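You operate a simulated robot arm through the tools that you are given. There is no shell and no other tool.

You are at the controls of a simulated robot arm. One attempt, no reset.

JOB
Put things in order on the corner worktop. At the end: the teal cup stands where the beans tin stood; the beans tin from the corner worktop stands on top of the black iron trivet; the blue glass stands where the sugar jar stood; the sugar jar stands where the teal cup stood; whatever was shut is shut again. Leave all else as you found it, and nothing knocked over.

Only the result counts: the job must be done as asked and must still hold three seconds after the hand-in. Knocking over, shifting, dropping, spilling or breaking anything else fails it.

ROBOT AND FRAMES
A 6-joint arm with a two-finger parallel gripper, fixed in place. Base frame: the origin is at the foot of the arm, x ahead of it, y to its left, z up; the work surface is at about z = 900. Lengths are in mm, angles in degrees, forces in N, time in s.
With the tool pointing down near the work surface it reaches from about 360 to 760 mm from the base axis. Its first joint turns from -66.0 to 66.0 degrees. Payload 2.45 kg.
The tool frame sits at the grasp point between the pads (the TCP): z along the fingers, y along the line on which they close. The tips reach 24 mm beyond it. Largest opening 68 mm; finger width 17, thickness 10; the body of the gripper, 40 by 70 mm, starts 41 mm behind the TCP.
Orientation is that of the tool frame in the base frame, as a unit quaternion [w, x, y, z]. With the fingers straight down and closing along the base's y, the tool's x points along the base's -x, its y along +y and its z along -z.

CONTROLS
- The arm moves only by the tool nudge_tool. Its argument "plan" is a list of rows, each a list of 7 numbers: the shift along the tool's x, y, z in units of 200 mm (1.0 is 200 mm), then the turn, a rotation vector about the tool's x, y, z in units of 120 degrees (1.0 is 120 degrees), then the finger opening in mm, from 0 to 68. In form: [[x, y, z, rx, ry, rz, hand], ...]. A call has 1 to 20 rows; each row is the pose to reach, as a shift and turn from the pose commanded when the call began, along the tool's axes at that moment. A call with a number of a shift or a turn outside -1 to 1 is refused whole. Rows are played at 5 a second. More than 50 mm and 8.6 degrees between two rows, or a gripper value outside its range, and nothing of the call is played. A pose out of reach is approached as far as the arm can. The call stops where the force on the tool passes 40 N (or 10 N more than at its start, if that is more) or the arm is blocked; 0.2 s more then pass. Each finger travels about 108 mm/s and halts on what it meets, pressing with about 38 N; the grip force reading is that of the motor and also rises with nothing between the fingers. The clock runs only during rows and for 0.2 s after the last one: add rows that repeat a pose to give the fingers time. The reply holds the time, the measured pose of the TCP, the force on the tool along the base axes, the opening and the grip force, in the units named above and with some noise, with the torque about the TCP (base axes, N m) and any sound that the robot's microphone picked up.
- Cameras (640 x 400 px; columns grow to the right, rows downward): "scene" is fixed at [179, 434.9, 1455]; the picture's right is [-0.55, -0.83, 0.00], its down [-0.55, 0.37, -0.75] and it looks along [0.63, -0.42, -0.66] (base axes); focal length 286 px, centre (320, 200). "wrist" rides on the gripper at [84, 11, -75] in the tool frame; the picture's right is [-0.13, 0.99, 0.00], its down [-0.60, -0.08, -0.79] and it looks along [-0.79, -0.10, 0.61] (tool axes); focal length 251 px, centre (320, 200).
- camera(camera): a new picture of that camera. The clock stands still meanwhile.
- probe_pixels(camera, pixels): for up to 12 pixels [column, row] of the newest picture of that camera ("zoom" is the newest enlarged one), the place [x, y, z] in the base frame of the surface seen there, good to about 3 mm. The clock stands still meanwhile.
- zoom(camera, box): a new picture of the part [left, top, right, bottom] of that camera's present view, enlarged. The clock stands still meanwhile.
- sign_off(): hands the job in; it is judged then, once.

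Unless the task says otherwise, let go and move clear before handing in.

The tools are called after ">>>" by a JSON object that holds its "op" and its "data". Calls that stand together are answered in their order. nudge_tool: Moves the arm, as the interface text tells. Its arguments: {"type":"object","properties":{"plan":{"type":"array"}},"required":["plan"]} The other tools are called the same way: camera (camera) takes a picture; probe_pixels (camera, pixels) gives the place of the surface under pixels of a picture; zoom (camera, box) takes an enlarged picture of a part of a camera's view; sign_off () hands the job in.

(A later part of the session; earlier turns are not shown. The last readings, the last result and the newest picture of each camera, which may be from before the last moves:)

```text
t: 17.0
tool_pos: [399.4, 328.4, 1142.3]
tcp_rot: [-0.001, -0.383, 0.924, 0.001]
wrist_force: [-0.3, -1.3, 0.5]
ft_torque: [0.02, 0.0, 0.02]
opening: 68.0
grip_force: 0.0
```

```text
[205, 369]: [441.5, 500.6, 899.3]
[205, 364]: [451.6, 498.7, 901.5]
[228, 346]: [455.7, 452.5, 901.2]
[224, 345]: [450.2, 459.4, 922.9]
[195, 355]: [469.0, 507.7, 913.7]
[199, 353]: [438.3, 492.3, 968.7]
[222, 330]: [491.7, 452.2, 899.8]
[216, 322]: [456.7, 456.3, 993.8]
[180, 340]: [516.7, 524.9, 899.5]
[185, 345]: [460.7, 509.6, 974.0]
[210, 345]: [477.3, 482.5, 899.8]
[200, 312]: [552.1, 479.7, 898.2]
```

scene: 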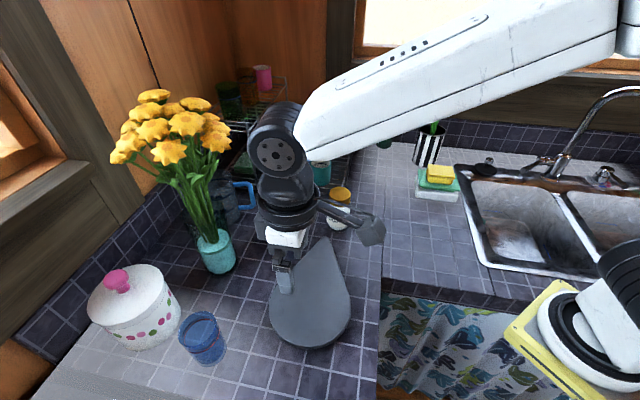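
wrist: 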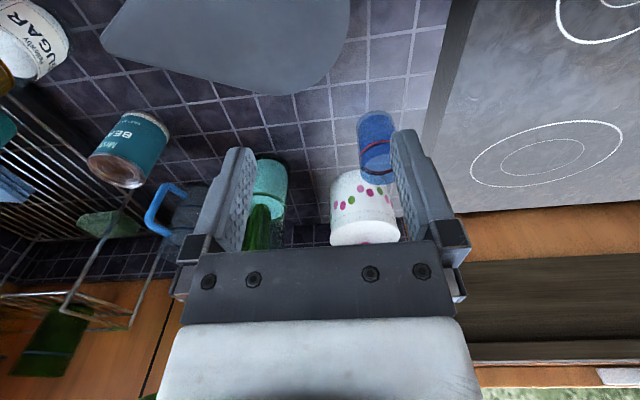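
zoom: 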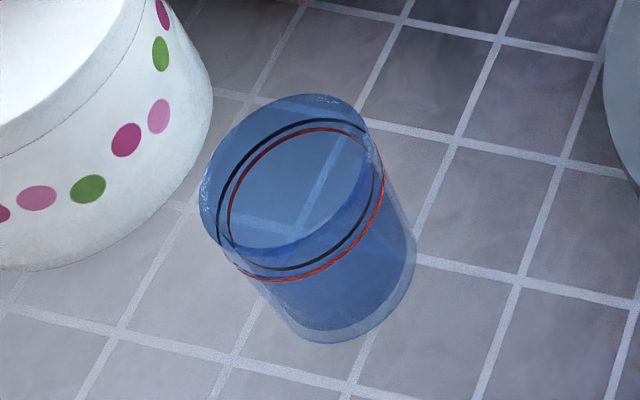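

The glass surface points fit a circle of radius about 29 centred at (466.5, 483), with its rim near z 995. I'll check where the flowers hang and how big the canister is before moving over it.

>>> {"op": "probe_pixels", "data": {"camera": "scene", "pixels": [[155, 95], [125, 148], [170, 152], [190, 122], [215, 140], [150, 110], [205, 200], [90, 300], [125, 265], [165, 290], [150, 315], [105, 340]]}}

>>> {"op": "nudge_tool", "data": {"plan": [[-0.157, 0.062, 0, 0, 0, 0, 68], [-0.314, 0.124, 0, 0, 0, 0, 68], [-0.47, 0.1856, 0, 0, 0, 0, 68], [-0.627, 0.2474, 0, 0, 0, 0, 68], [-0.784, 0.3093, 0, 0, 0, 0, 68], [-0.784, 0.3093, 0, 0, 0, 0, 68]]}}

>>> {"op": "camera", "data": {"camera": "wrist"}}

>>> {"op": "camera", "data": {"camera": "scene"}}

```text
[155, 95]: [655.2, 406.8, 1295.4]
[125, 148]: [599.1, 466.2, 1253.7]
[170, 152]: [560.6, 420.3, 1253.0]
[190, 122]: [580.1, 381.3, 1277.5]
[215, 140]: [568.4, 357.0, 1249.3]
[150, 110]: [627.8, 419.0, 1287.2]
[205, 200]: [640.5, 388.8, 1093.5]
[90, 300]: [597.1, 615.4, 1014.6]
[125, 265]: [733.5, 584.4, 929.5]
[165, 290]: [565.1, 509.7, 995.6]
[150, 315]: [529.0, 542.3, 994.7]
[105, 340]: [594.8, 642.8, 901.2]
```

```text
t: 18.4
tool_pos: [467.9, 483.6, 1143.6]
tcp_rot: [-0.001, -0.383, 0.924, 0.001]
wrist_force: [0.1, 0.1, 0.2]
ft_torque: [-0.01, 0.01, 0.01]
opening: 68.1
grip_force: 0.0
```

```text
taken
```

wrist: 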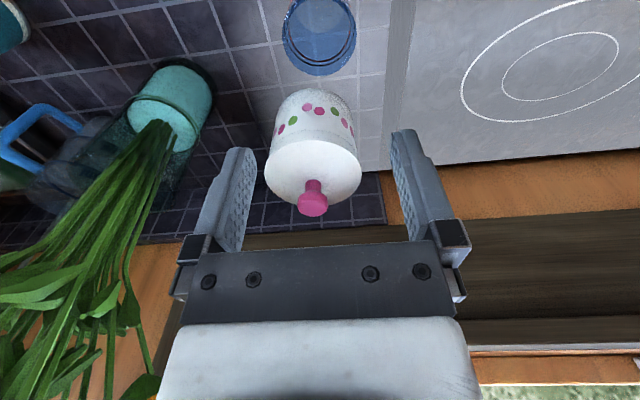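

```text
taken
```

scene: 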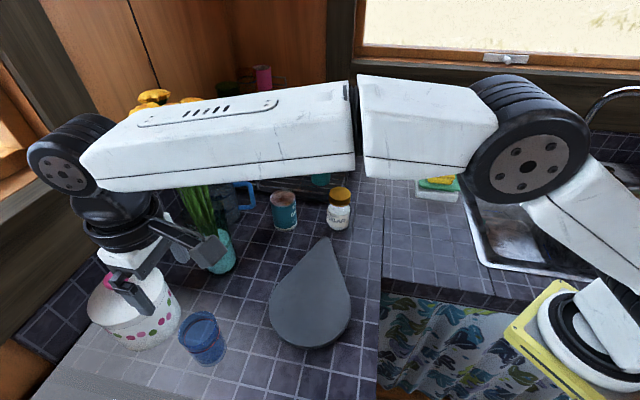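

The arm is over the glass, which appears at (318,35) just where a point under the grasp point should project. I'll enlarge it to check centring.

>>> {"op": "zoom", "data": {"camera": "wrist", "box": [260, 0, 380, 80]}}

>>> {"op": "probe_pixels", "data": {"camera": "wrist", "pixels": [[283, 30], [287, 45], [295, 62], [318, 70], [340, 64], [352, 50], [356, 30], [320, 30], [310, 10], [335, 15], [300, 66], [330, 68]]}}

```text
5.00 times, centred on (320, 40) of wrist
```

zoom: 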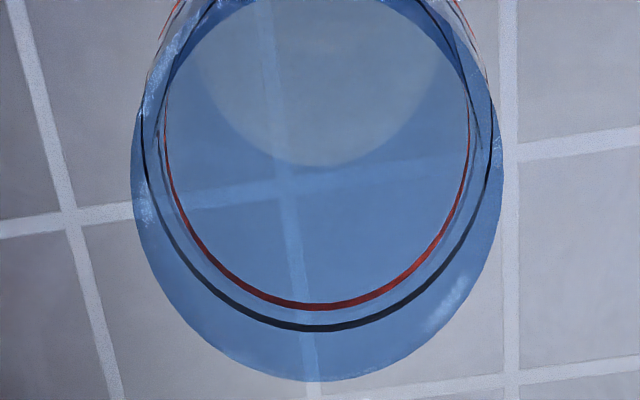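

```text
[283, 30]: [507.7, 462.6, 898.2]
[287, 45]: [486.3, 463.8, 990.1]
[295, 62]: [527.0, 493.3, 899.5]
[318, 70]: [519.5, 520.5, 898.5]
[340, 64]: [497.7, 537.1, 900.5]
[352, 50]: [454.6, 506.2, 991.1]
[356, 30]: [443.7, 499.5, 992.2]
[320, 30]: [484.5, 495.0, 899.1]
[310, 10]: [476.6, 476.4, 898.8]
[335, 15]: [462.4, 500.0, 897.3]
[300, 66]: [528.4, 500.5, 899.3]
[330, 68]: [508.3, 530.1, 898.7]
```

The glass is empty and centred to within 3 mm (rim about 59 mm wide at columns 282–357). I'll descend with the fingers open to z≈966 and then close.

>>> {"op": "nudge_tool", "data": {"plan": [[0, 0, 0.15, 0, 0, 0, 68], [0, 0, 0.3, 0, 0, 0, 68], [0, 0, 0.45, 0, 0, 0, 68], [0, 0, 0.6, 0, 0, 0, 68], [0, 0, 0.7, 0, 0, 0, 68], [0, 0, 0.8, 0, 0, 0, 68], [0, 0, 0.885, 0, 0, 0, 68], [0, 0, 0.885, 0, 0, 0, 68]]}}

>>> {"op": "camera", "data": {"camera": "wrist"}}

>>> {"op": "camera", "data": {"camera": "scene"}}

```text
t: 20.2
tool_pos: [468.6, 482.7, 963.3]
tcp_rot: [0.0, -0.382, 0.924, 0.001]
wrist_force: [0.5, 0.7, 0.6]
ft_torque: [0.0, 0.01, 0.0]
opening: 67.8
grip_force: 0.0
```

```text
taken
```

wrist: 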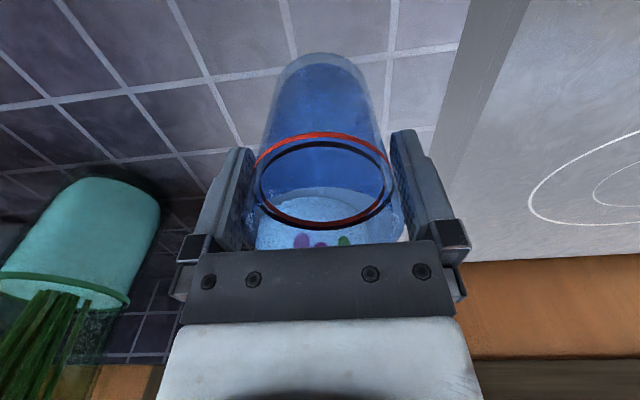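

```text
taken
```

scene: 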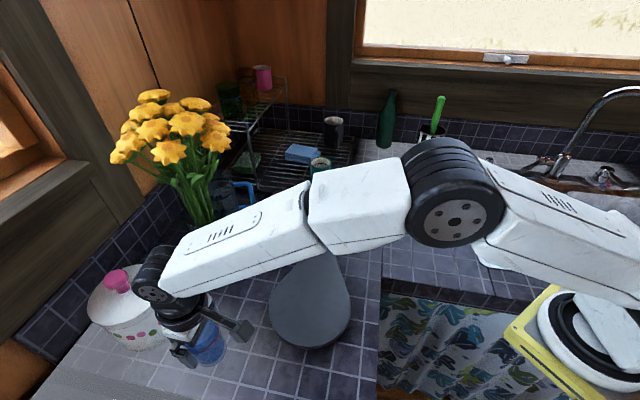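

The glass stands between the fingers with clearance on both sides. Closing now and holding.

>>> {"op": "nudge_tool", "data": {"plan": [[0, 0, 0, 0, 0, 0, 60], [0, 0, 0, 0, 0, 0, 50], [0, 0, 0, 0, 0, 0, 50], [0, 0, 0, 0, 0, 0, 50]]}}

```text
t: 21.2
tool_pos: [467.3, 481.8, 964.6]
tcp_rot: [-0.001, -0.383, 0.924, 0.0]
wrist_force: [-0.1, 1.1, -0.1]
ft_torque: [-0.03, 0.03, -0.02]
opening: 58.5
grip_force: 38.0
```

The grip reads 58.5 mm, matching the glass diameter. Lifting it straight up.

>>> {"op": "nudge_tool", "data": {"plan": [[0, 0, -0.05, 0, 0, 0, 50], [0, 0, -0.15, 0, 0, 0, 50], [0, 0, -0.28, 0, 0, 0, 50], [0, 0, -0.41, 0, 0, 0, 50], [0, 0, -0.54, 0, 0, 0, 50], [0, 0, -0.66, 0, 0, 0, 50], [0, 0, -0.725, 0, 0, 0, 50]]}}

>>> {"op": "camera", "data": {"camera": "scene"}}

```text
t: 22.8
tool_pos: [467.4, 481.3, 1110.6]
tcp_rot: [-0.001, -0.383, 0.924, 0.0]
wrist_force: [-1.1, -0.5, -2.8]
ft_torque: [-0.02, 0.03, -0.01]
opening: 58.2
grip_force: 38.4
```

```text
taken
```

scene: 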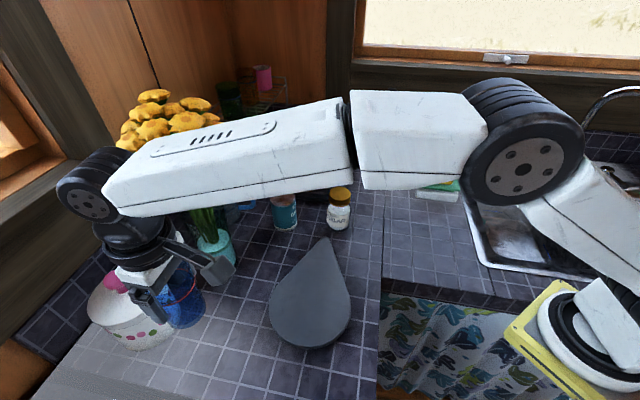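

The glass is lifted (about 2.8 N). I'll carry it across at this height to a free patch of the sink-side counter near (465,-60) as a temporary spot.

>>> {"op": "nudge_tool", "data": {"plan": [[0.06, -0.06, 0, 0, 0, 0, 50], [0.16, -0.159, 0, 0, 0, 0, 50], [0.27, -0.268, 0, 0, 0, 0, 50], [0.38, -0.377, 0, 0, 0, 0, 50], [0.49, -0.486, 0, 0, 0, 0, 50], [0.6, -0.596, 0, 0, 0, 0, 50], [0.71, -0.705, 0, 0, 0, 0, 50], [0.82, -0.814, 0, 0, 0, 0, 50], [0.91, -0.903, 0, 0, 0, 0, 50], [0.9616, -0.9545, 0, 0, 0, 0, 50]]}}

>>> {"op": "nudge_tool", "data": {"plan": [[0.06, -0.06, 0, 0, 0, 0, 50], [0.16, -0.159, 0, 0, 0, 0, 50], [0.27, -0.268, 0, 0, 0, 0, 50], [0.38, -0.377, 0, 0, 0, 0, 50], [0.49, -0.486, 0, 0, 0, 0, 50], [0.6, -0.596, 0, 0, 0, 0, 50], [0.71, -0.705, 0, 0, 0, 0, 50], [0.82, -0.814, 0, 0, 0, 0, 50], [0.91, -0.903, 0, 0, 0, 0, 50], [0.9616, -0.9545, 0, 0, 0, 0, 50]]}}

>>> {"op": "camera", "data": {"camera": "scene"}}

>>> {"op": "camera", "data": {"camera": "wrist"}}

```text
t: 25.0
tool_pos: [465.3, 211.2, 1109.3]
tcp_rot: [0.0, -0.383, 0.924, 0.001]
wrist_force: [0.5, 0.0, -2.2]
ft_torque: [0.0, 0.02, -0.01]
opening: 58.4
grip_force: 37.9
```

```text
t: 27.2
tool_pos: [465.5, -60.0, 1110.7]
tcp_rot: [-0.001, -0.383, 0.924, 0.001]
wrist_force: [0.1, 0.0, -1.9]
ft_torque: [-0.01, -0.04, -0.01]
opening: 58.0
grip_force: 38.3
```

```text
taken
```

scene: 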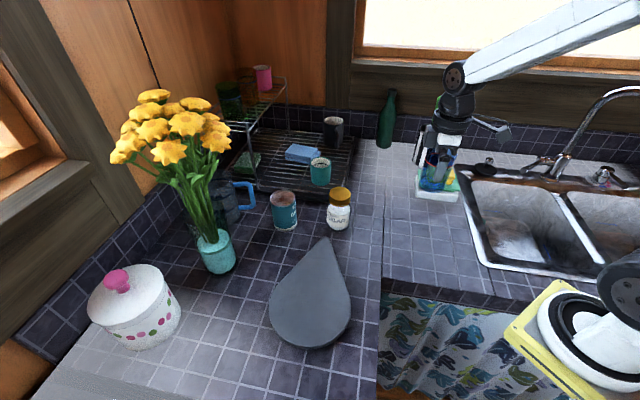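

```text
taken
```

wrist: 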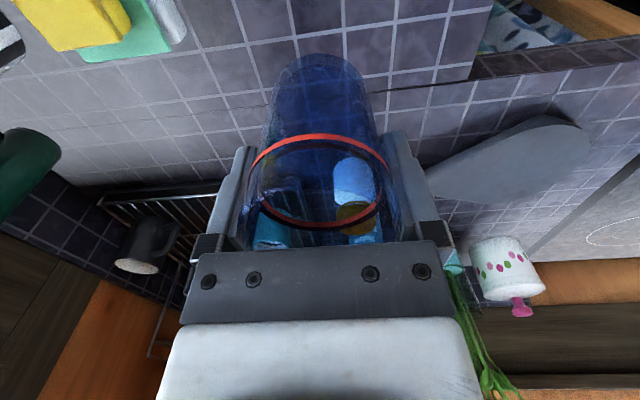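

Point (465,-60) projects to scene (416,229), which is clear counter between the jar and the sponges. Lowering to just above the surface.

>>> {"op": "nudge_tool", "data": {"plan": [[0, 0, 0.1, 0, 0, 0, 50], [0, 0, 0.23, 0, 0, 0, 50], [0, 0, 0.36, 0, 0, 0, 50], [0, 0, 0.49, 0, 0, 0, 50], [0, 0, 0.6, 0, 0, 0, 50], [0, 0, 0.66, 0, 0, 0, 50], [0, 0, 0.69, 0, 0, 0, 50], [0, 0, 0.71, 0, 0, 0, 50], [0, 0, 0.72, 0, 0, 0, 50], [0, 0, 0.726, 0, 0, 0, 50], [0, 0, 0.73, 0, 0, 0, 50]]}}

```text
t: 29.6
tool_pos: [466.2, -59.5, 964.0]
tcp_rot: [0.0, -0.382, 0.924, -0.001]
wrist_force: [-1.6, 2.8, 9.4]
ft_torque: [0.0, -0.03, 0.03]
opening: 58.4
grip_force: 38.2
```

The 9.4 N upward force shows the glass is on the counter. Releasing and rising.

>>> {"op": "nudge_tool", "data": {"plan": [[0, 0, -0.003, 0, 0, 0, 60], [0, 0, -0.003, 0, 0, 0, 68], [0, 0, -0.003, 0, 0, 0, 68], [0, 0, -0.1, 0, 0, 0, 68], [0, 0, -0.25, 0, 0, 0, 68], [0, 0, -0.45, 0, 0, 0, 68], [0, 0, -0.65, 0, 0, 0, 68], [0, 0, -0.85, 0, 0, 0, 68], [0, 0, -1.0, 0, 0, 0, 68]]}}

>>> {"op": "camera", "data": {"camera": "scene"}}

>>> {"op": "camera", "data": {"camera": "wrist"}}

```text
t: 31.6
tool_pos: [464.7, -59.6, 1164.5]
tcp_rot: [-0.002, -0.382, 0.924, 0.001]
wrist_force: [-0.2, -0.1, 0.6]
ft_torque: [-0.03, 0.01, -0.02]
opening: 68.1
grip_force: 0.0
```

```text
taken
```

scene: 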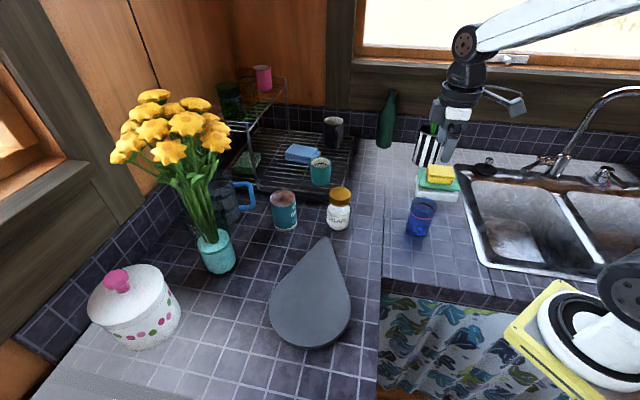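

```text
taken
```

wrist: 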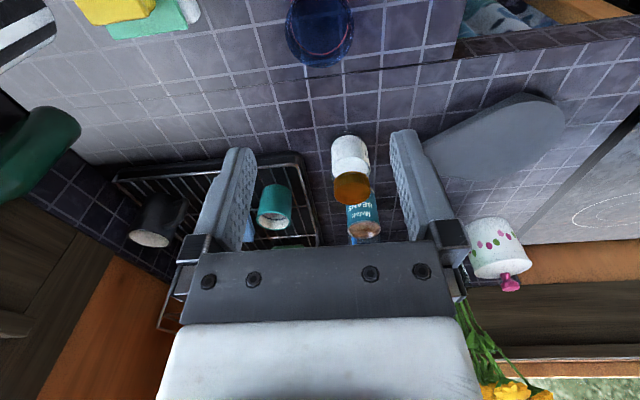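

The glass stands upright at scene (421,217). With the view clear, I'll now measure the tin, jar and cup precisely for their original positions.

>>> {"op": "zoom", "data": {"camera": "scene", "box": [255, 145, 365, 240]}}

>>> {"op": "probe_pixels", "data": {"camera": "scene", "pixels": [[272, 205], [278, 210], [284, 212], [290, 212], [295, 208], [284, 222], [274, 218], [294, 220], [284, 192], [276, 194], [292, 194], [284, 229]]}}

>>> {"op": "probe_pixels", "data": {"camera": "scene", "pixels": [[329, 213], [333, 218], [338, 220], [344, 218], [348, 213], [338, 227], [332, 224], [345, 223], [331, 198], [340, 201], [349, 198], [340, 190]]}}

>>> {"op": "probe_pixels", "data": {"camera": "scene", "pixels": [[312, 172], [316, 176], [320, 178], [325, 176], [329, 172], [320, 183], [314, 180], [327, 180], [320, 159], [311, 163], [329, 162], [320, 166]]}}

```text
4.21 times, centred on (310, 192) of scene
```

zoom: 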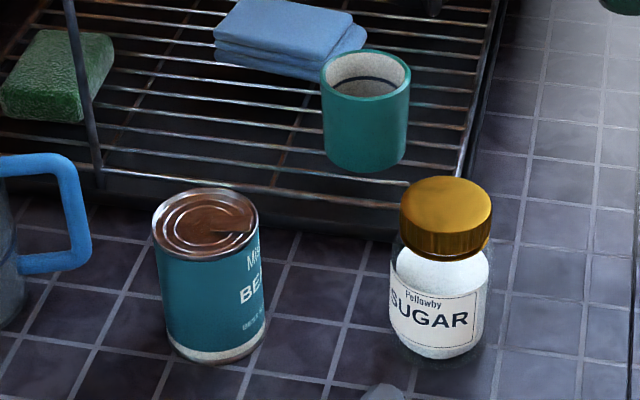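

```text
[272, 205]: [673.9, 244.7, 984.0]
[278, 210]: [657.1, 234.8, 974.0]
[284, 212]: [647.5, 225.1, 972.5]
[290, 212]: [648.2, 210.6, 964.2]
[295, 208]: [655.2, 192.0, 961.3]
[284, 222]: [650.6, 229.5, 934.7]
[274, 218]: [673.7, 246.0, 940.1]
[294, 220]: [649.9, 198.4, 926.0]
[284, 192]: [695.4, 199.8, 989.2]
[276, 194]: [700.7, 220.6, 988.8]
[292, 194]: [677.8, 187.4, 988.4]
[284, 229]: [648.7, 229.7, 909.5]
```

```text
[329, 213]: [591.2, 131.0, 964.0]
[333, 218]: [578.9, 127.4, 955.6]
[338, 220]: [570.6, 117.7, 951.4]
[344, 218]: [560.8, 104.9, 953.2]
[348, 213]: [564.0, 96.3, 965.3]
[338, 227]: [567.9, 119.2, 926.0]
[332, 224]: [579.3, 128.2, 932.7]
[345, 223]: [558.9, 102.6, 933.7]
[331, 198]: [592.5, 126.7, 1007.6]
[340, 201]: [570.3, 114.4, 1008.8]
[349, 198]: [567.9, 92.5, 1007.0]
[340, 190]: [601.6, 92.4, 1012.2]
```

```text
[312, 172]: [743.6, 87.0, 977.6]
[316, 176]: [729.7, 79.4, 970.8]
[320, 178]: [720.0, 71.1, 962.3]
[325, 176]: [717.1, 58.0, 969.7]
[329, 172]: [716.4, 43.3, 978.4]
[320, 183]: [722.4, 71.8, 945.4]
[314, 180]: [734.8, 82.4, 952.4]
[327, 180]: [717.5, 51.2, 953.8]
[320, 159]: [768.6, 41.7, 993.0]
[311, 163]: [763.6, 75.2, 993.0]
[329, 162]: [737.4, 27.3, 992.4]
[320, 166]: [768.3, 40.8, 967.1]
```

Fits give: tin centre (673.5,215) with diameter about 61; jar centre (586.5,104) with lid top z 1012; cup centre (744.5,56) with radius 28.5 and rim z 994; canister centre about (585,565). Now I'll turn the tool square to the slab's tip and go above it, with the camera over the slab and away from the jar.

>>> {"op": "nudge_tool", "data": {"plan": [[-0.0497, 0.0319, 0, 0, 0, 0.0676, 68], [-0.0994, 0.0639, 0, 0, 0, 0.1353, 68], [-0.149, 0.0958, 0, 0, 0, 0.2029, 68], [-0.1988, 0.1278, 0, 0, 0, 0.2705, 68], [-0.2485, 0.1597, 0, 0, 0, 0.3382, 68], [-0.2981, 0.1917, 0, 0, 0, 0.4058, 68], [-0.3478, 0.2236, 0, 0, 0, 0.4735, 68], [-0.3975, 0.2556, 0, 0, 0, 0.5411, 68], [-0.4472, 0.2875, 0, 0, 0, 0.6087, 68], [-0.4969, 0.3195, 0, 0, 0, 0.6764, 68], [-0.5466, 0.3514, 0, 0, 0, 0.744, 68]]}}

>>> {"op": "nudge_tool", "data": {"plan": [[0.0692, 0.1107, 0.1045, 0, 0, 0, 68], [0.1384, 0.2214, 0.209, 0, 0, 0, 68], [0.2076, 0.3321, 0.3135, 0, 0, 0, 68], [0.2768, 0.4428, 0.418, 0, 0, 0, 68], [0.346, 0.5535, 0.5225, 0, 0, 0, 68], [0.346, 0.5535, 0.5225, 0, 0, 0, 68]]}}

>>> {"op": "camera", "data": {"camera": "wrist"}}

>>> {"op": "camera", "data": {"camera": "scene"}}

```text
t: 34.0
tool_pos: [493.3, 68.3, 1165.1]
tcp_rot: [0.0, 0.378, 0.926, 0.0]
wrist_force: [-0.5, 0.1, -0.9]
ft_torque: [-0.01, 0.02, -0.01]
opening: 67.9
grip_force: 0.0
```

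```text
t: 35.4
tool_pos: [521.3, 196.2, 1059.8]
tcp_rot: [-0.001, 0.377, 0.926, 0.001]
wrist_force: [1.2, -1.2, -0.6]
ft_torque: [-0.01, -0.01, 0.0]
opening: 68.1
grip_force: 0.0
```

```text
taken
```

wrist: 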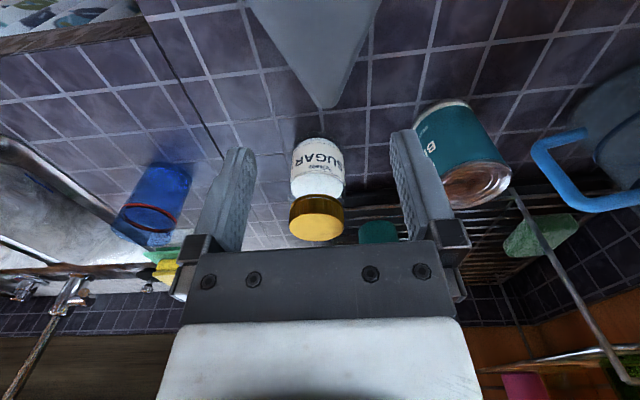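

```text
taken
```

scene: 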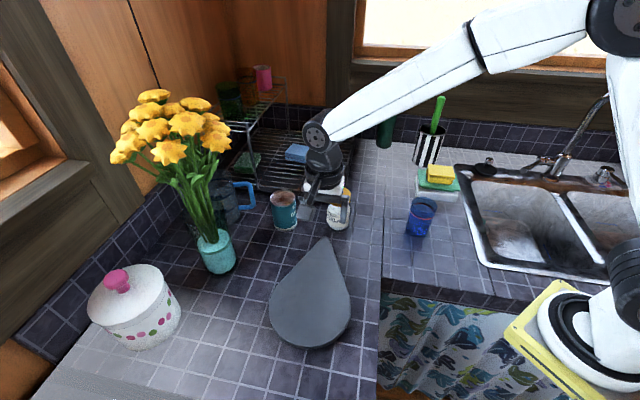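

The slab tip shows at (322,108), symmetric about column 320, so the tool is centred; the slab is about 44 mm wide under the grasp point. Descending to straddle the tip (z≈931).

>>> {"op": "nudge_tool", "data": {"plan": [[0.03, 0, 0.15, 0, 0, 0, 68], [0.03, 0, 0.3, 0, 0, 0, 68], [0.03, 0, 0.42, 0, 0, 0, 68], [0.03, 0, 0.52, 0, 0, 0, 68], [0.03, 0, 0.59, 0, 0, 0, 68], [0.03, 0, 0.644, 0, 0, 0, 68], [0.03, 0, 0.644, 0, 0, 0, 68]]}}

>>> {"op": "camera", "data": {"camera": "wrist"}}

```text
t: 37.0
tool_pos: [515.7, 199.6, 931.9]
tcp_rot: [-0.001, 0.377, 0.926, 0.0]
wrist_force: [0.1, -0.3, 0.4]
ft_torque: [0.01, -0.02, 0.02]
opening: 68.0
grip_force: 0.0
```

```text
taken
```

wrist: 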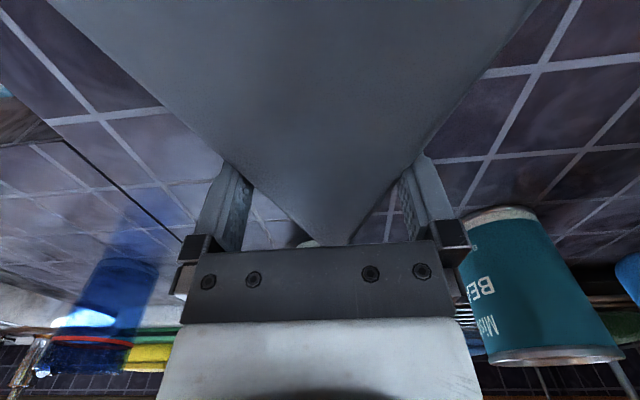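

The fingers straddle the slab's tip evenly at (228,190) and (415,190). Closing to test the grip on the tapered sides.

>>> {"op": "nudge_tool", "data": {"plan": [[0, 0, 0, 0, 0, 0, 56], [0, 0, 0, 0, 0, 0, 46], [0, 0, 0, 0, 0, 0, 36], [0, 0, 0, 0, 0, 0, 36], [0, 0, 0, 0, 0, 0, 36]]}}

>>> {"op": "camera", "data": {"camera": "wrist"}}

>>> {"op": "camera", "data": {"camera": "scene"}}

```text
t: 38.2
tool_pos: [516.9, 199.0, 931.2]
tcp_rot: [-0.001, 0.376, 0.926, -0.001]
wrist_force: [-0.4, 0.5, -0.5]
ft_torque: [-0.02, -0.02, 0.01]
opening: 35.9
grip_force: 0.1
```

```text
taken
```

wrist: 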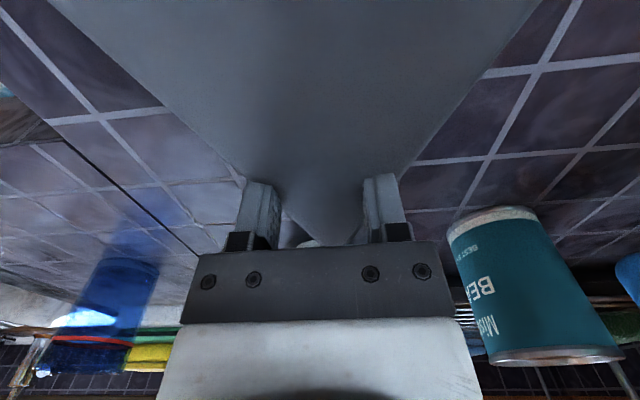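

```text
taken
```

scene: 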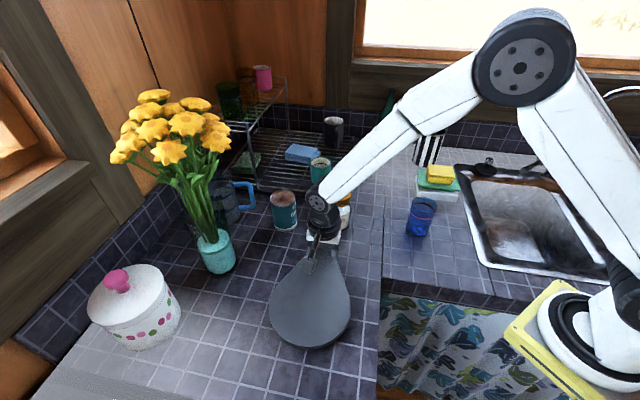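

At 36 mm the fingers still aren't touching (grip force 0.1). I'll keep closing slowly.

>>> {"op": "nudge_tool", "data": {"plan": [[0, 0, 0, 0, 0, 0, 28], [0, 0, 0, 0, 0, 0, 20], [0, 0, 0, 0, 0, 0, 14], [0, 0, 0, 0, 0, 0, 14], [0, 0, 0, 0, 0, 0, 14]]}}

>>> {"op": "camera", "data": {"camera": "wrist"}}

```text
t: 39.4
tool_pos: [516.0, 199.3, 931.6]
tcp_rot: [-0.001, 0.377, 0.926, 0.0]
wrist_force: [2.0, 0.8, 0.7]
ft_torque: [0.11, 0.02, -0.22]
opening: 19.1
grip_force: 37.3
```

```text
taken
```

wrist: 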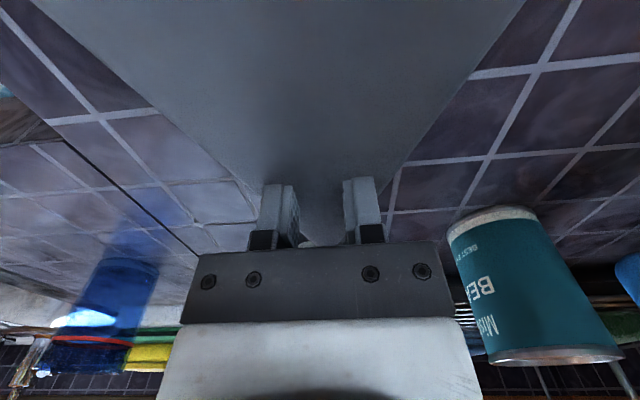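

The fingers now press on something 19 mm wide, with 37 N. I'll look closely at how the tip sits between them.

>>> {"op": "zoom", "data": {"camera": "wrist", "box": [230, 140, 420, 260]}}

>>> {"op": "camera", "data": {"camera": "scene"}}

>>> {"op": "zoom", "data": {"camera": "scene", "box": [250, 180, 380, 360]}}

```text
3.33 times, centred on (325, 200) of wrist
```

zoom: 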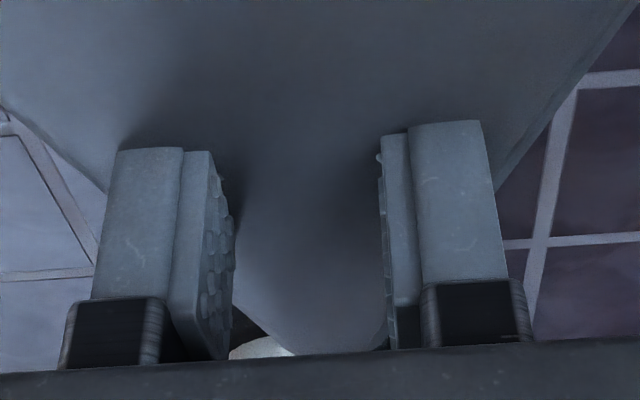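

```text
taken
```

scene: 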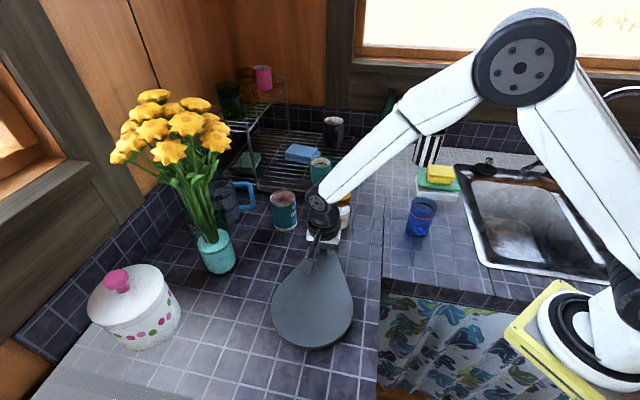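

```text
2.22 times, centred on (315, 270) of scene
```

zoom: 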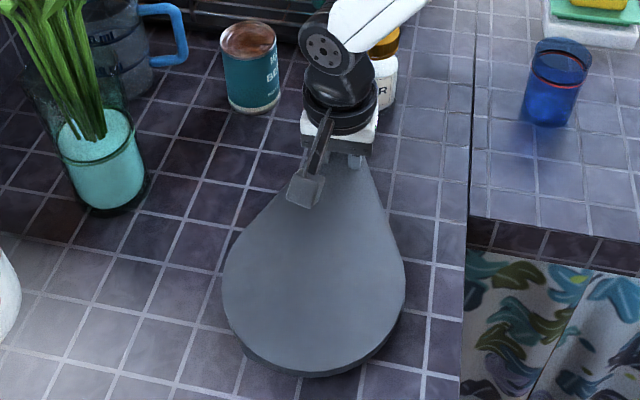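

The pads hold the slab's tip, and the slab slid only a few millimetres sideways. I'll lift the tip slightly and read the load.

>>> {"op": "nudge_tool", "data": {"plan": [[0, 0, -0.02, 0, 0, 0, 8], [0, 0, -0.05, 0, 0, 0, 8], [0, 0, -0.08, 0, 0, 0, 8], [0, 0, -0.1, 0, 0, 0, 8], [0, 0, -0.1, 0, 0, 0, 8]]}}

>>> {"op": "camera", "data": {"camera": "scene"}}

>>> {"op": "camera", "data": {"camera": "wrist"}}

```text
t: 40.6
tool_pos: [515.8, 199.7, 951.0]
tcp_rot: [-0.001, 0.377, 0.926, -0.001]
wrist_force: [-0.1, 0.1, -3.1]
ft_torque: [-0.29, -0.26, -0.03]
opening: 19.0
grip_force: 37.6
```

```text
taken
```

scene: 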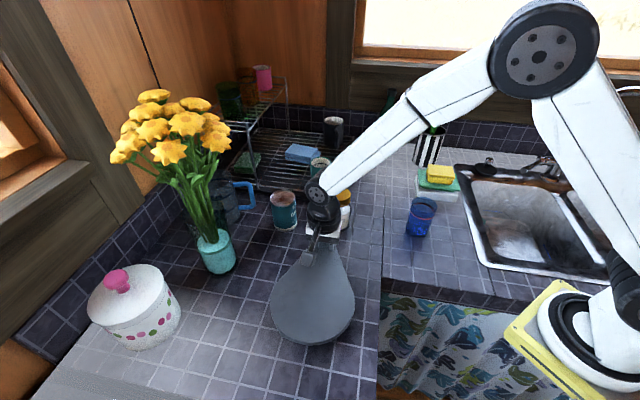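

```text
taken
```

wrist: 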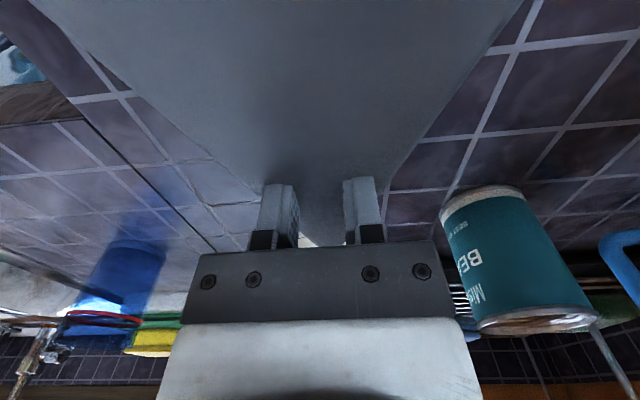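

The load is only 3.1 N with the torque of a full cantilever: the slab is light and is held completely clear of the counter. I'll raise it further and look at what lies underneath.

>>> {"op": "nudge_tool", "data": {"plan": [[0, 0, -0.06, 0, 0, 0, 8], [0, 0, -0.12, 0, 0, 0, 8], [0, 0, -0.18, 0, 0, 0, 8], [0, 0, -0.24, 0, 0, 0, 8], [0, 0, -0.3, 0, 0, 0, 8], [0, 0, -0.36, 0, 0, 0, 8], [0, 0, -0.42, 0, 0, 0, 8]]}}

>>> {"op": "camera", "data": {"camera": "scene"}}

>>> {"op": "zoom", "data": {"camera": "scene", "box": [230, 180, 400, 370]}}

```text
t: 42.2
tool_pos: [517.4, 199.5, 1035.3]
tcp_rot: [0.0, 0.377, 0.926, 0.0]
wrist_force: [-0.3, -0.5, -3.4]
ft_torque: [-0.29, -0.25, 0.02]
opening: 19.2
grip_force: 37.0
```

```text
taken
```

scene: 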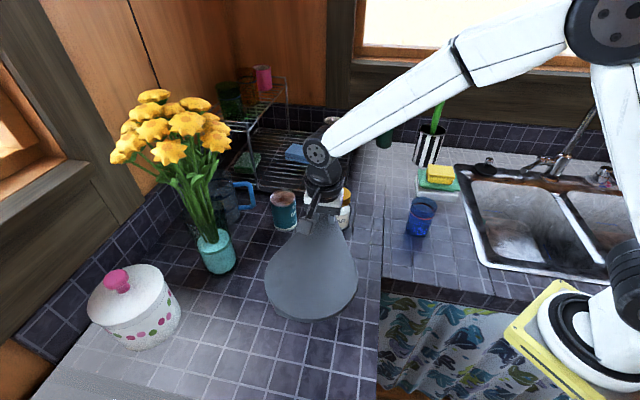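

```text
2.11 times, centred on (315, 275) of scene
```

zoom: 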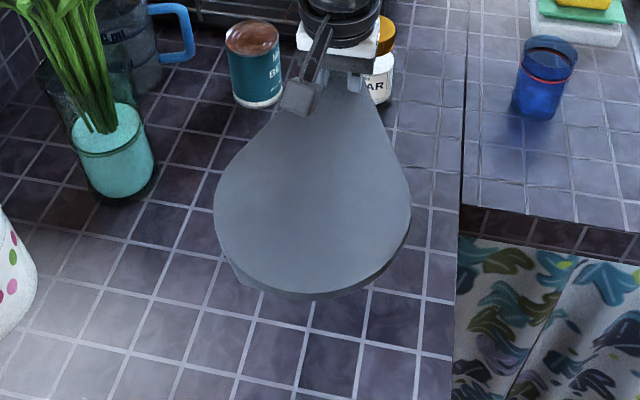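

The slab is clear but still hides the spot. The flowers (heads around (560–655, 357–466, z 1250)) make the +y side risky for the wrist, so I'll swing the slab toward the front-right instead and see what's uncovered.

>>> {"op": "nudge_tool", "data": {"plan": [[0, 0, 0, 0, 0, -0.0627, 8], [0, 0, 0, 0, 0, -0.1254, 8], [0, 0, 0, 0, 0, -0.1881, 8], [0, 0, 0, 0, 0, -0.2508, 8], [0, 0, 0, 0, 0, -0.3135, 8], [0, 0, 0, 0, 0, -0.3762, 8], [0, 0, 0, 0, 0, -0.439, 8], [0, 0, 0, 0, 0, -0.5017, 8], [0, 0, 0, 0, 0, -0.5644, 8], [0, 0, 0, 0, 0, -0.6271, 8], [0, 0, 0, 0, 0, -0.6898, 8], [0, 0, 0, 0, 0, -0.7525, 8]]}}

>>> {"op": "camera", "data": {"camera": "scene"}}

>>> {"op": "zoom", "data": {"camera": "scene", "box": [230, 180, 400, 370]}}

```text
t: 44.8
tool_pos: [516.5, 198.7, 1034.1]
tcp_rot: [-0.001, -0.392, 0.92, 0.0]
wrist_force: [-0.6, -0.4, -4.1]
ft_torque: [0.32, -0.22, 0.01]
opening: 19.0
grip_force: 36.8
```

```text
taken
```

scene: 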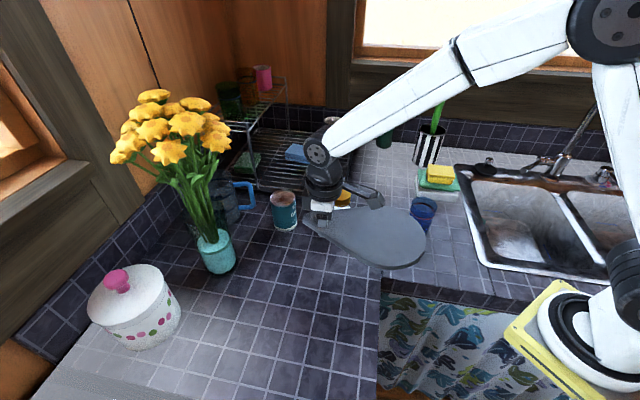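

```text
2.11 times, centred on (315, 275) of scene
```

zoom: 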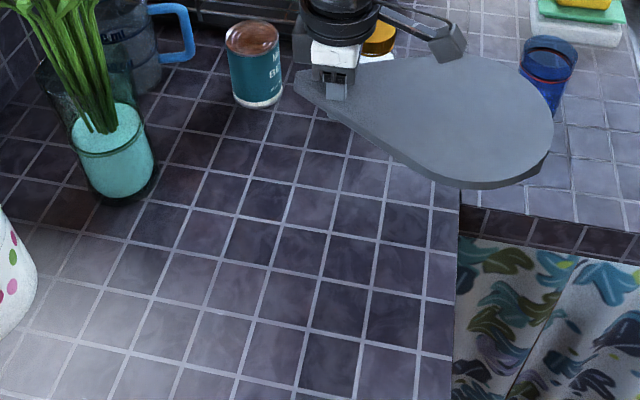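

The spot under the slab is bare tile, so the trivet isn't there, and the slab's raised tip is just its own shape. I'll put the slab back where it lay: first swing it back to its old heading.

>>> {"op": "nudge_tool", "data": {"plan": [[0, 0, 0, 0, 0, 0.0627, 8], [0, 0, 0, 0, 0, 0.1254, 8], [0, 0, 0, 0, 0, 0.1881, 8], [0, 0, 0, 0, 0, 0.2508, 8], [0, 0, 0, 0, 0, 0.3135, 8], [0, 0, 0, 0, 0, 0.3762, 8], [0, 0, 0, 0, 0, 0.439, 8], [0, 0, 0, 0, 0, 0.5017, 8], [0, 0, 0, 0, 0, 0.5644, 8], [0, 0, 0, 0, 0, 0.6271, 8], [0, 0, 0, 0, 0, 0.6898, 8], [0, 0, 0, 0, 0, 0.7525, 8]]}}

>>> {"op": "nudge_tool", "data": {"plan": [[-0.0056, 0.0265, 0.1, 0, 0, 0, 8], [-0.0056, 0.0265, 0.2, 0, 0, 0, 8], [-0.0056, 0.0265, 0.3, 0, 0, 0, 8], [-0.0056, 0.0265, 0.38, 0, 0, 0, 8], [-0.0056, 0.0265, 0.44, 0, 0, 0, 8], [-0.0056, 0.0265, 0.47, 0, 0, 0, 8], [-0.0056, 0.0265, 0.49, 0, 0, 0, 8], [-0.0056, 0.0265, 0.5, 0, 0, 0, 8], [-0.0056, 0.0265, 0.51, 0, 0, 0, 8]]}}

>>> {"op": "camera", "data": {"camera": "scene"}}

>>> {"op": "zoom", "data": {"camera": "scene", "box": [250, 225, 370, 355]}}

```text
t: 47.4
tool_pos: [516.8, 198.6, 1034.9]
tcp_rot: [0.0, 0.378, 0.926, 0.0]
wrist_force: [0.5, 0.8, -3.7]
ft_torque: [-0.25, -0.29, 0.02]
opening: 19.3
grip_force: 36.6
```

```text
t: 49.4
tool_pos: [521.0, 203.1, 933.3]
tcp_rot: [-0.001, 0.377, 0.926, 0.001]
wrist_force: [0.6, -1.3, 4.3]
ft_torque: [0.74, 0.84, 0.15]
opening: 19.3
grip_force: 36.8
```

```text
taken
```

scene: 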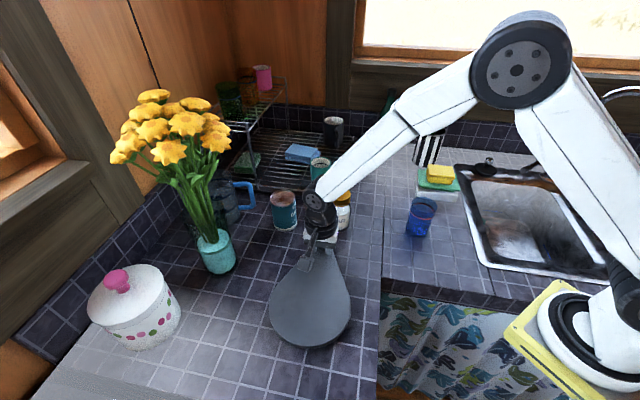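

```text
3.08 times, centred on (310, 290) of scene
```

zoom: 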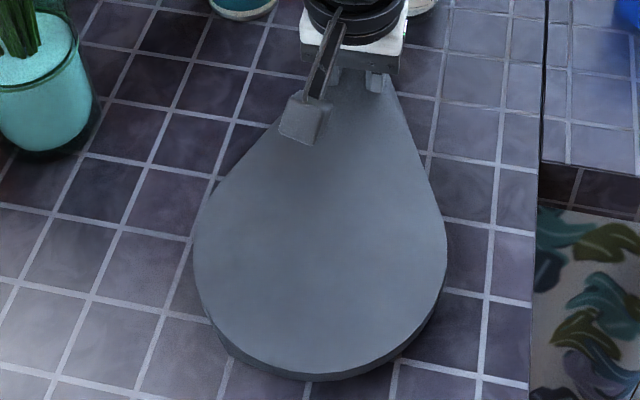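

The slab's outline now matches the original within a pixel (left 193, right 447, bottom 381 in the same enlarged frame). Releasing it and rising straight up.

>>> {"op": "nudge_tool", "data": {"plan": [[0, 0, 0, 0, 0, 0, 30], [0, 0, 0, 0, 0, 0, 50], [0, 0, 0, 0, 0, 0, 68], [0, 0, 0, 0, 0, 0, 68], [0, 0, -0.1, 0, 0, 0, 68], [0, 0, -0.25, 0, 0, 0, 68], [0, 0, -0.45, 0, 0, 0, 68], [0, 0, -0.65, 0, 0, 0, 68], [0, 0, -0.85, 0, 0, 0, 68], [0, 0, -1.0, 0, 0, 0, 68]]}}

>>> {"op": "camera", "data": {"camera": "scene"}}

>>> {"op": "zoom", "data": {"camera": "scene", "box": [250, 225, 370, 355]}}

>>> {"op": "camera", "data": {"camera": "wrist"}}

```text
t: 51.6
tool_pos: [522.4, 201.6, 1132.6]
tcp_rot: [-0.001, 0.377, 0.926, -0.001]
wrist_force: [-0.8, -0.8, 0.1]
ft_torque: [-0.01, 0.0, 0.02]
opening: 67.9
grip_force: 0.1
```

```text
taken
```

scene: 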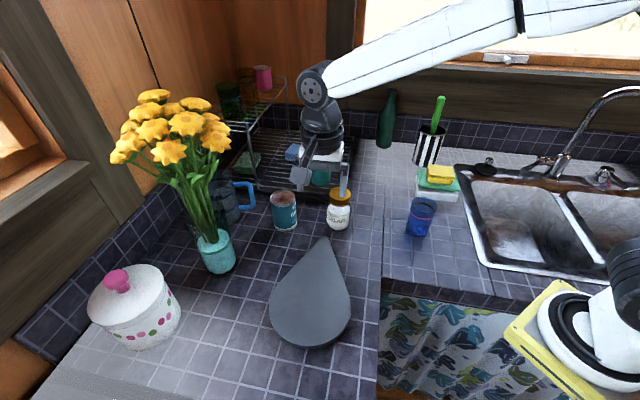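

```text
3.08 times, centred on (310, 290) of scene
```

zoom: 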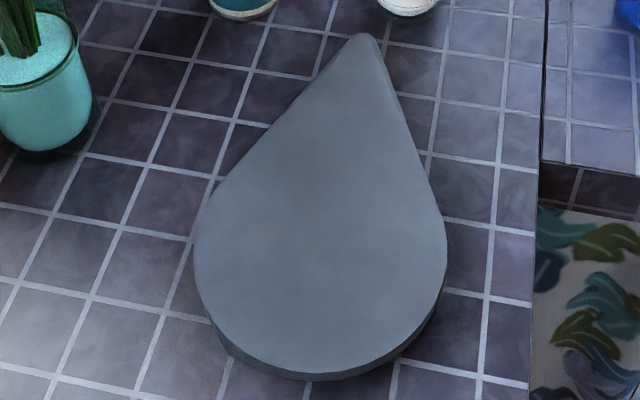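

```text
taken
```

wrist: 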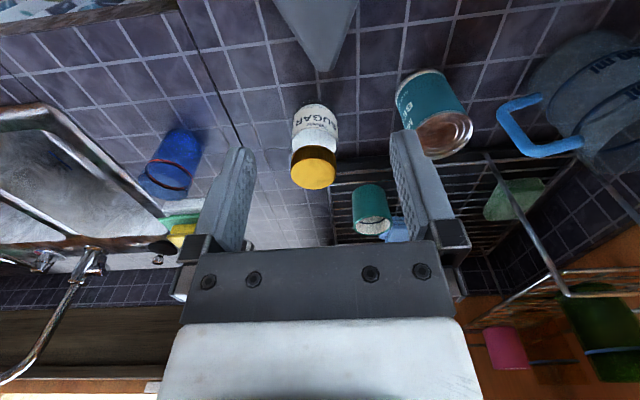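

The slab is back within about 4 mm at the tip. Next I'll search for the trivet to the right beyond the sink; first I'll locate the tap so I keep clear of it.

>>> {"op": "probe_pixels", "data": {"camera": "scene", "pixels": [[605, 95], [632, 91], [575, 130], [558, 165], [545, 162], [603, 178], [438, 105], [430, 150], [386, 125], [484, 162], [515, 58], [440, 165]]}}

>>> {"op": "nudge_tool", "data": {"plan": [[-0.0946, -0.1648, -0.022, 0, 0, 0, 68], [-0.1892, -0.3296, -0.044, 0, 0, 0, 68], [-0.2838, -0.4944, -0.066, 0, 0, 0, 68], [-0.3784, -0.6592, -0.088, 0, 0, 0, 68], [-0.473, -0.824, -0.11, 0, 0, 0, 68]]}}

>>> {"op": "camera", "data": {"camera": "wrist"}}

```text
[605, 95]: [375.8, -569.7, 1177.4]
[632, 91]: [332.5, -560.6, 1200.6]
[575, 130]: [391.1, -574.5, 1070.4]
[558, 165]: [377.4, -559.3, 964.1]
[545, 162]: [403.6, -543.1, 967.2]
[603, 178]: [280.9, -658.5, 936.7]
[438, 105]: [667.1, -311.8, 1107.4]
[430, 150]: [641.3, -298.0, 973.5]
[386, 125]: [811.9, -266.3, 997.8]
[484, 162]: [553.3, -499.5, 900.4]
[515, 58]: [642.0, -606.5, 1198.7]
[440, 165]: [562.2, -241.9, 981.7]
```

```text
t: 52.8
tool_pos: [474.2, 17.8, 1155.3]
tcp_rot: [-0.001, 0.376, 0.927, 0.0]
wrist_force: [0.0, -0.1, 0.1]
ft_torque: [0.03, 0.01, -0.01]
opening: 68.2
grip_force: 0.0
```

```text
taken
```

wrist: 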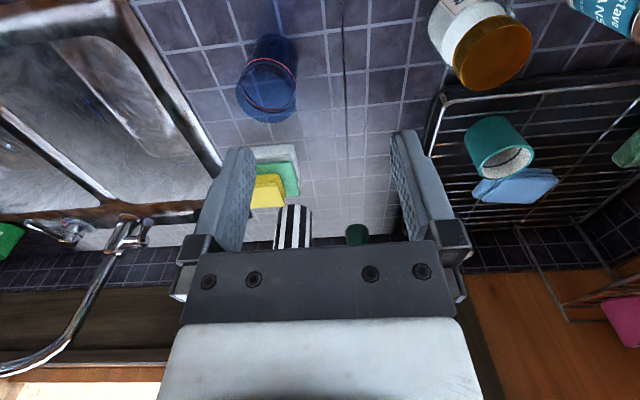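

The tap arches at about (330–390,-560) up to z 1200, so I'll stay well inside of that. Moving over the sink and turning to face right.

>>> {"op": "nudge_tool", "data": {"plan": [[-0.0788, -0.1373, -0.0417, 0, 0, 0.0635, 68], [-0.1577, -0.2747, -0.0833, 0, 0, 0.127, 68], [-0.2365, -0.412, -0.125, 0, 0, 0.1905, 68], [-0.3153, -0.5493, -0.1667, 0, 0, 0.254, 68], [-0.3942, -0.6867, -0.2083, 0, 0, 0.3175, 68], [-0.473, -0.824, -0.25, 0, 0, 0.381, 68]]}}

>>> {"op": "camera", "data": {"camera": "wrist"}}

>>> {"op": "zoom", "data": {"camera": "wrist", "box": [0, 0, 320, 200]}}

>>> {"op": "zoom", "data": {"camera": "wrist", "box": [0, 200, 200, 400]}}

```text
t: 54.2
tool_pos: [425.2, -165.2, 1202.7]
tcp_rot: [-0.001, 0.707, 0.707, 0.0]
wrist_force: [0.3, -0.4, 0.4]
ft_torque: [0.0, -0.03, -0.04]
opening: 67.9
grip_force: 0.0
```

```text
taken
```

wrist: 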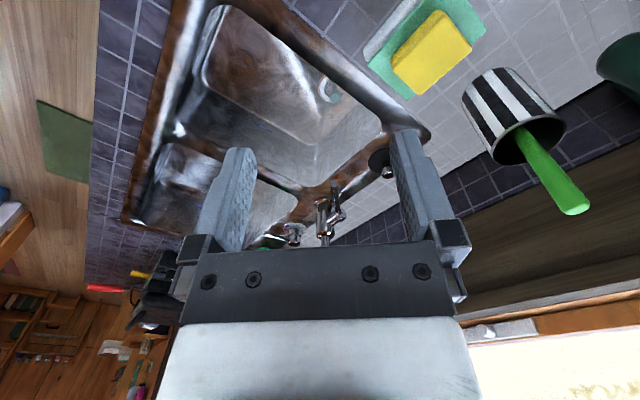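

```text
2.00 times, centred on (160, 100) of wrist
```

zoom: 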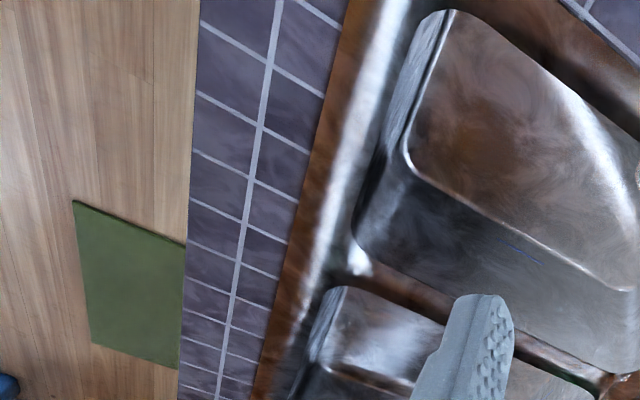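

```text
2.00 times, centred on (100, 300) of wrist
```

zoom: 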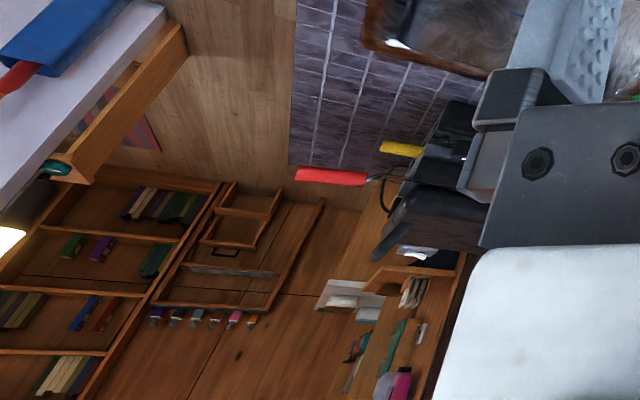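

The sink basins are empty, and nothing like a trivet shows on the right. I'll enlarge the vase base, the jug and the rack's lower tier again in the scene view.

>>> {"op": "zoom", "data": {"camera": "scene", "box": [185, 215, 255, 285]}}

>>> {"op": "zoom", "data": {"camera": "scene", "box": [225, 110, 365, 205]}}

>>> {"op": "zoom", "data": {"camera": "scene", "box": [80, 260, 190, 360]}}

>>> {"op": "zoom", "data": {"camera": "scene", "box": [370, 90, 470, 210]}}

```text
5.71 times, centred on (220, 250) of scene
```

zoom: 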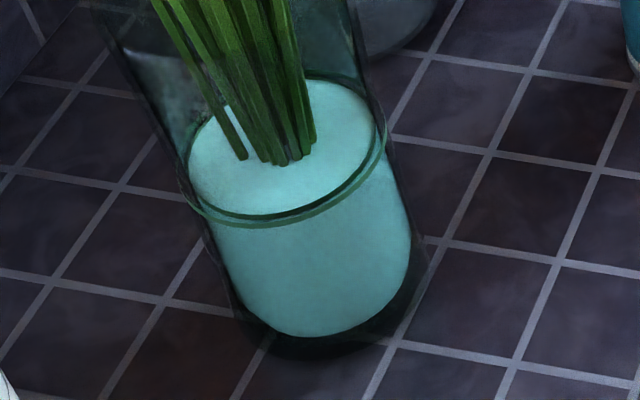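

```text
4.21 times, centred on (295, 158) of scene
```

zoom: 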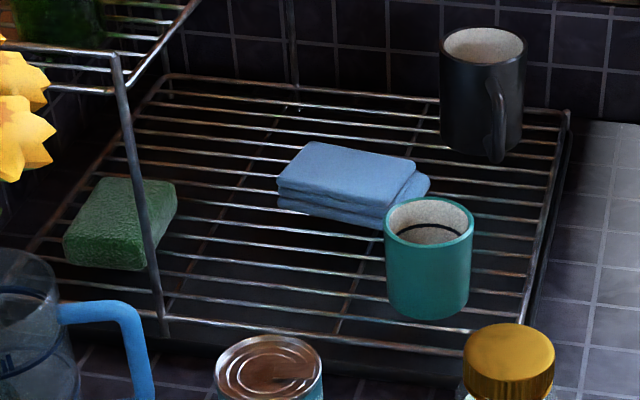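

```text
4.00 times, centred on (135, 310) of scene
```

zoom: 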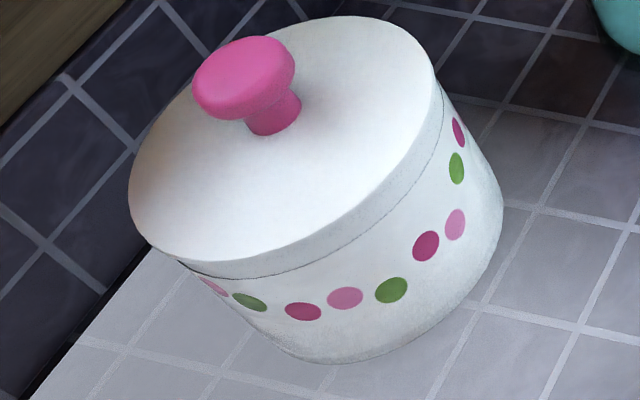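

```text
3.33 times, centred on (420, 150) of scene
```

zoom: 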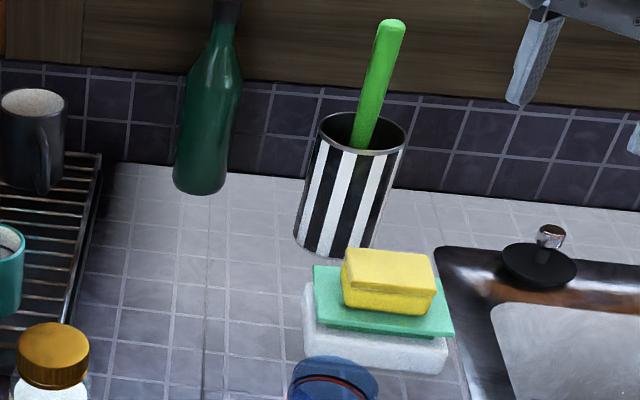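

Before searching further, I'll check whether the put-back slab is still tilted; that tells me whether the tilt is its own shape or something came along underneath it.

>>> {"op": "camera", "data": {"camera": "scene"}}

>>> {"op": "probe_pixels", "data": {"camera": "scene", "pixels": [[324, 243], [325, 252], [320, 265], [310, 300], [300, 340], [345, 310], [275, 300], [310, 280], [320, 320], [295, 270], [335, 270], [310, 340]]}}

```text
taken
```

scene: 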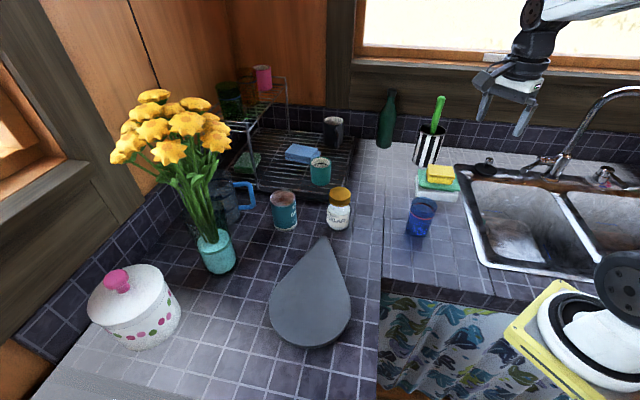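

```text
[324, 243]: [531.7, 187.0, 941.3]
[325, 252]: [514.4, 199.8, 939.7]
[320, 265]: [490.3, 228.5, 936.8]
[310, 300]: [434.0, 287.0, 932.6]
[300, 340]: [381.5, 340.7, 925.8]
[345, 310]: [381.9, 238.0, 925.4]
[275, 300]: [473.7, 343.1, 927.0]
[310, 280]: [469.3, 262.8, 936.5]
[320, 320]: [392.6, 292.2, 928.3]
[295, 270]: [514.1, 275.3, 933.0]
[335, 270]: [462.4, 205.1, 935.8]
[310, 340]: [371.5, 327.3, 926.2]
```

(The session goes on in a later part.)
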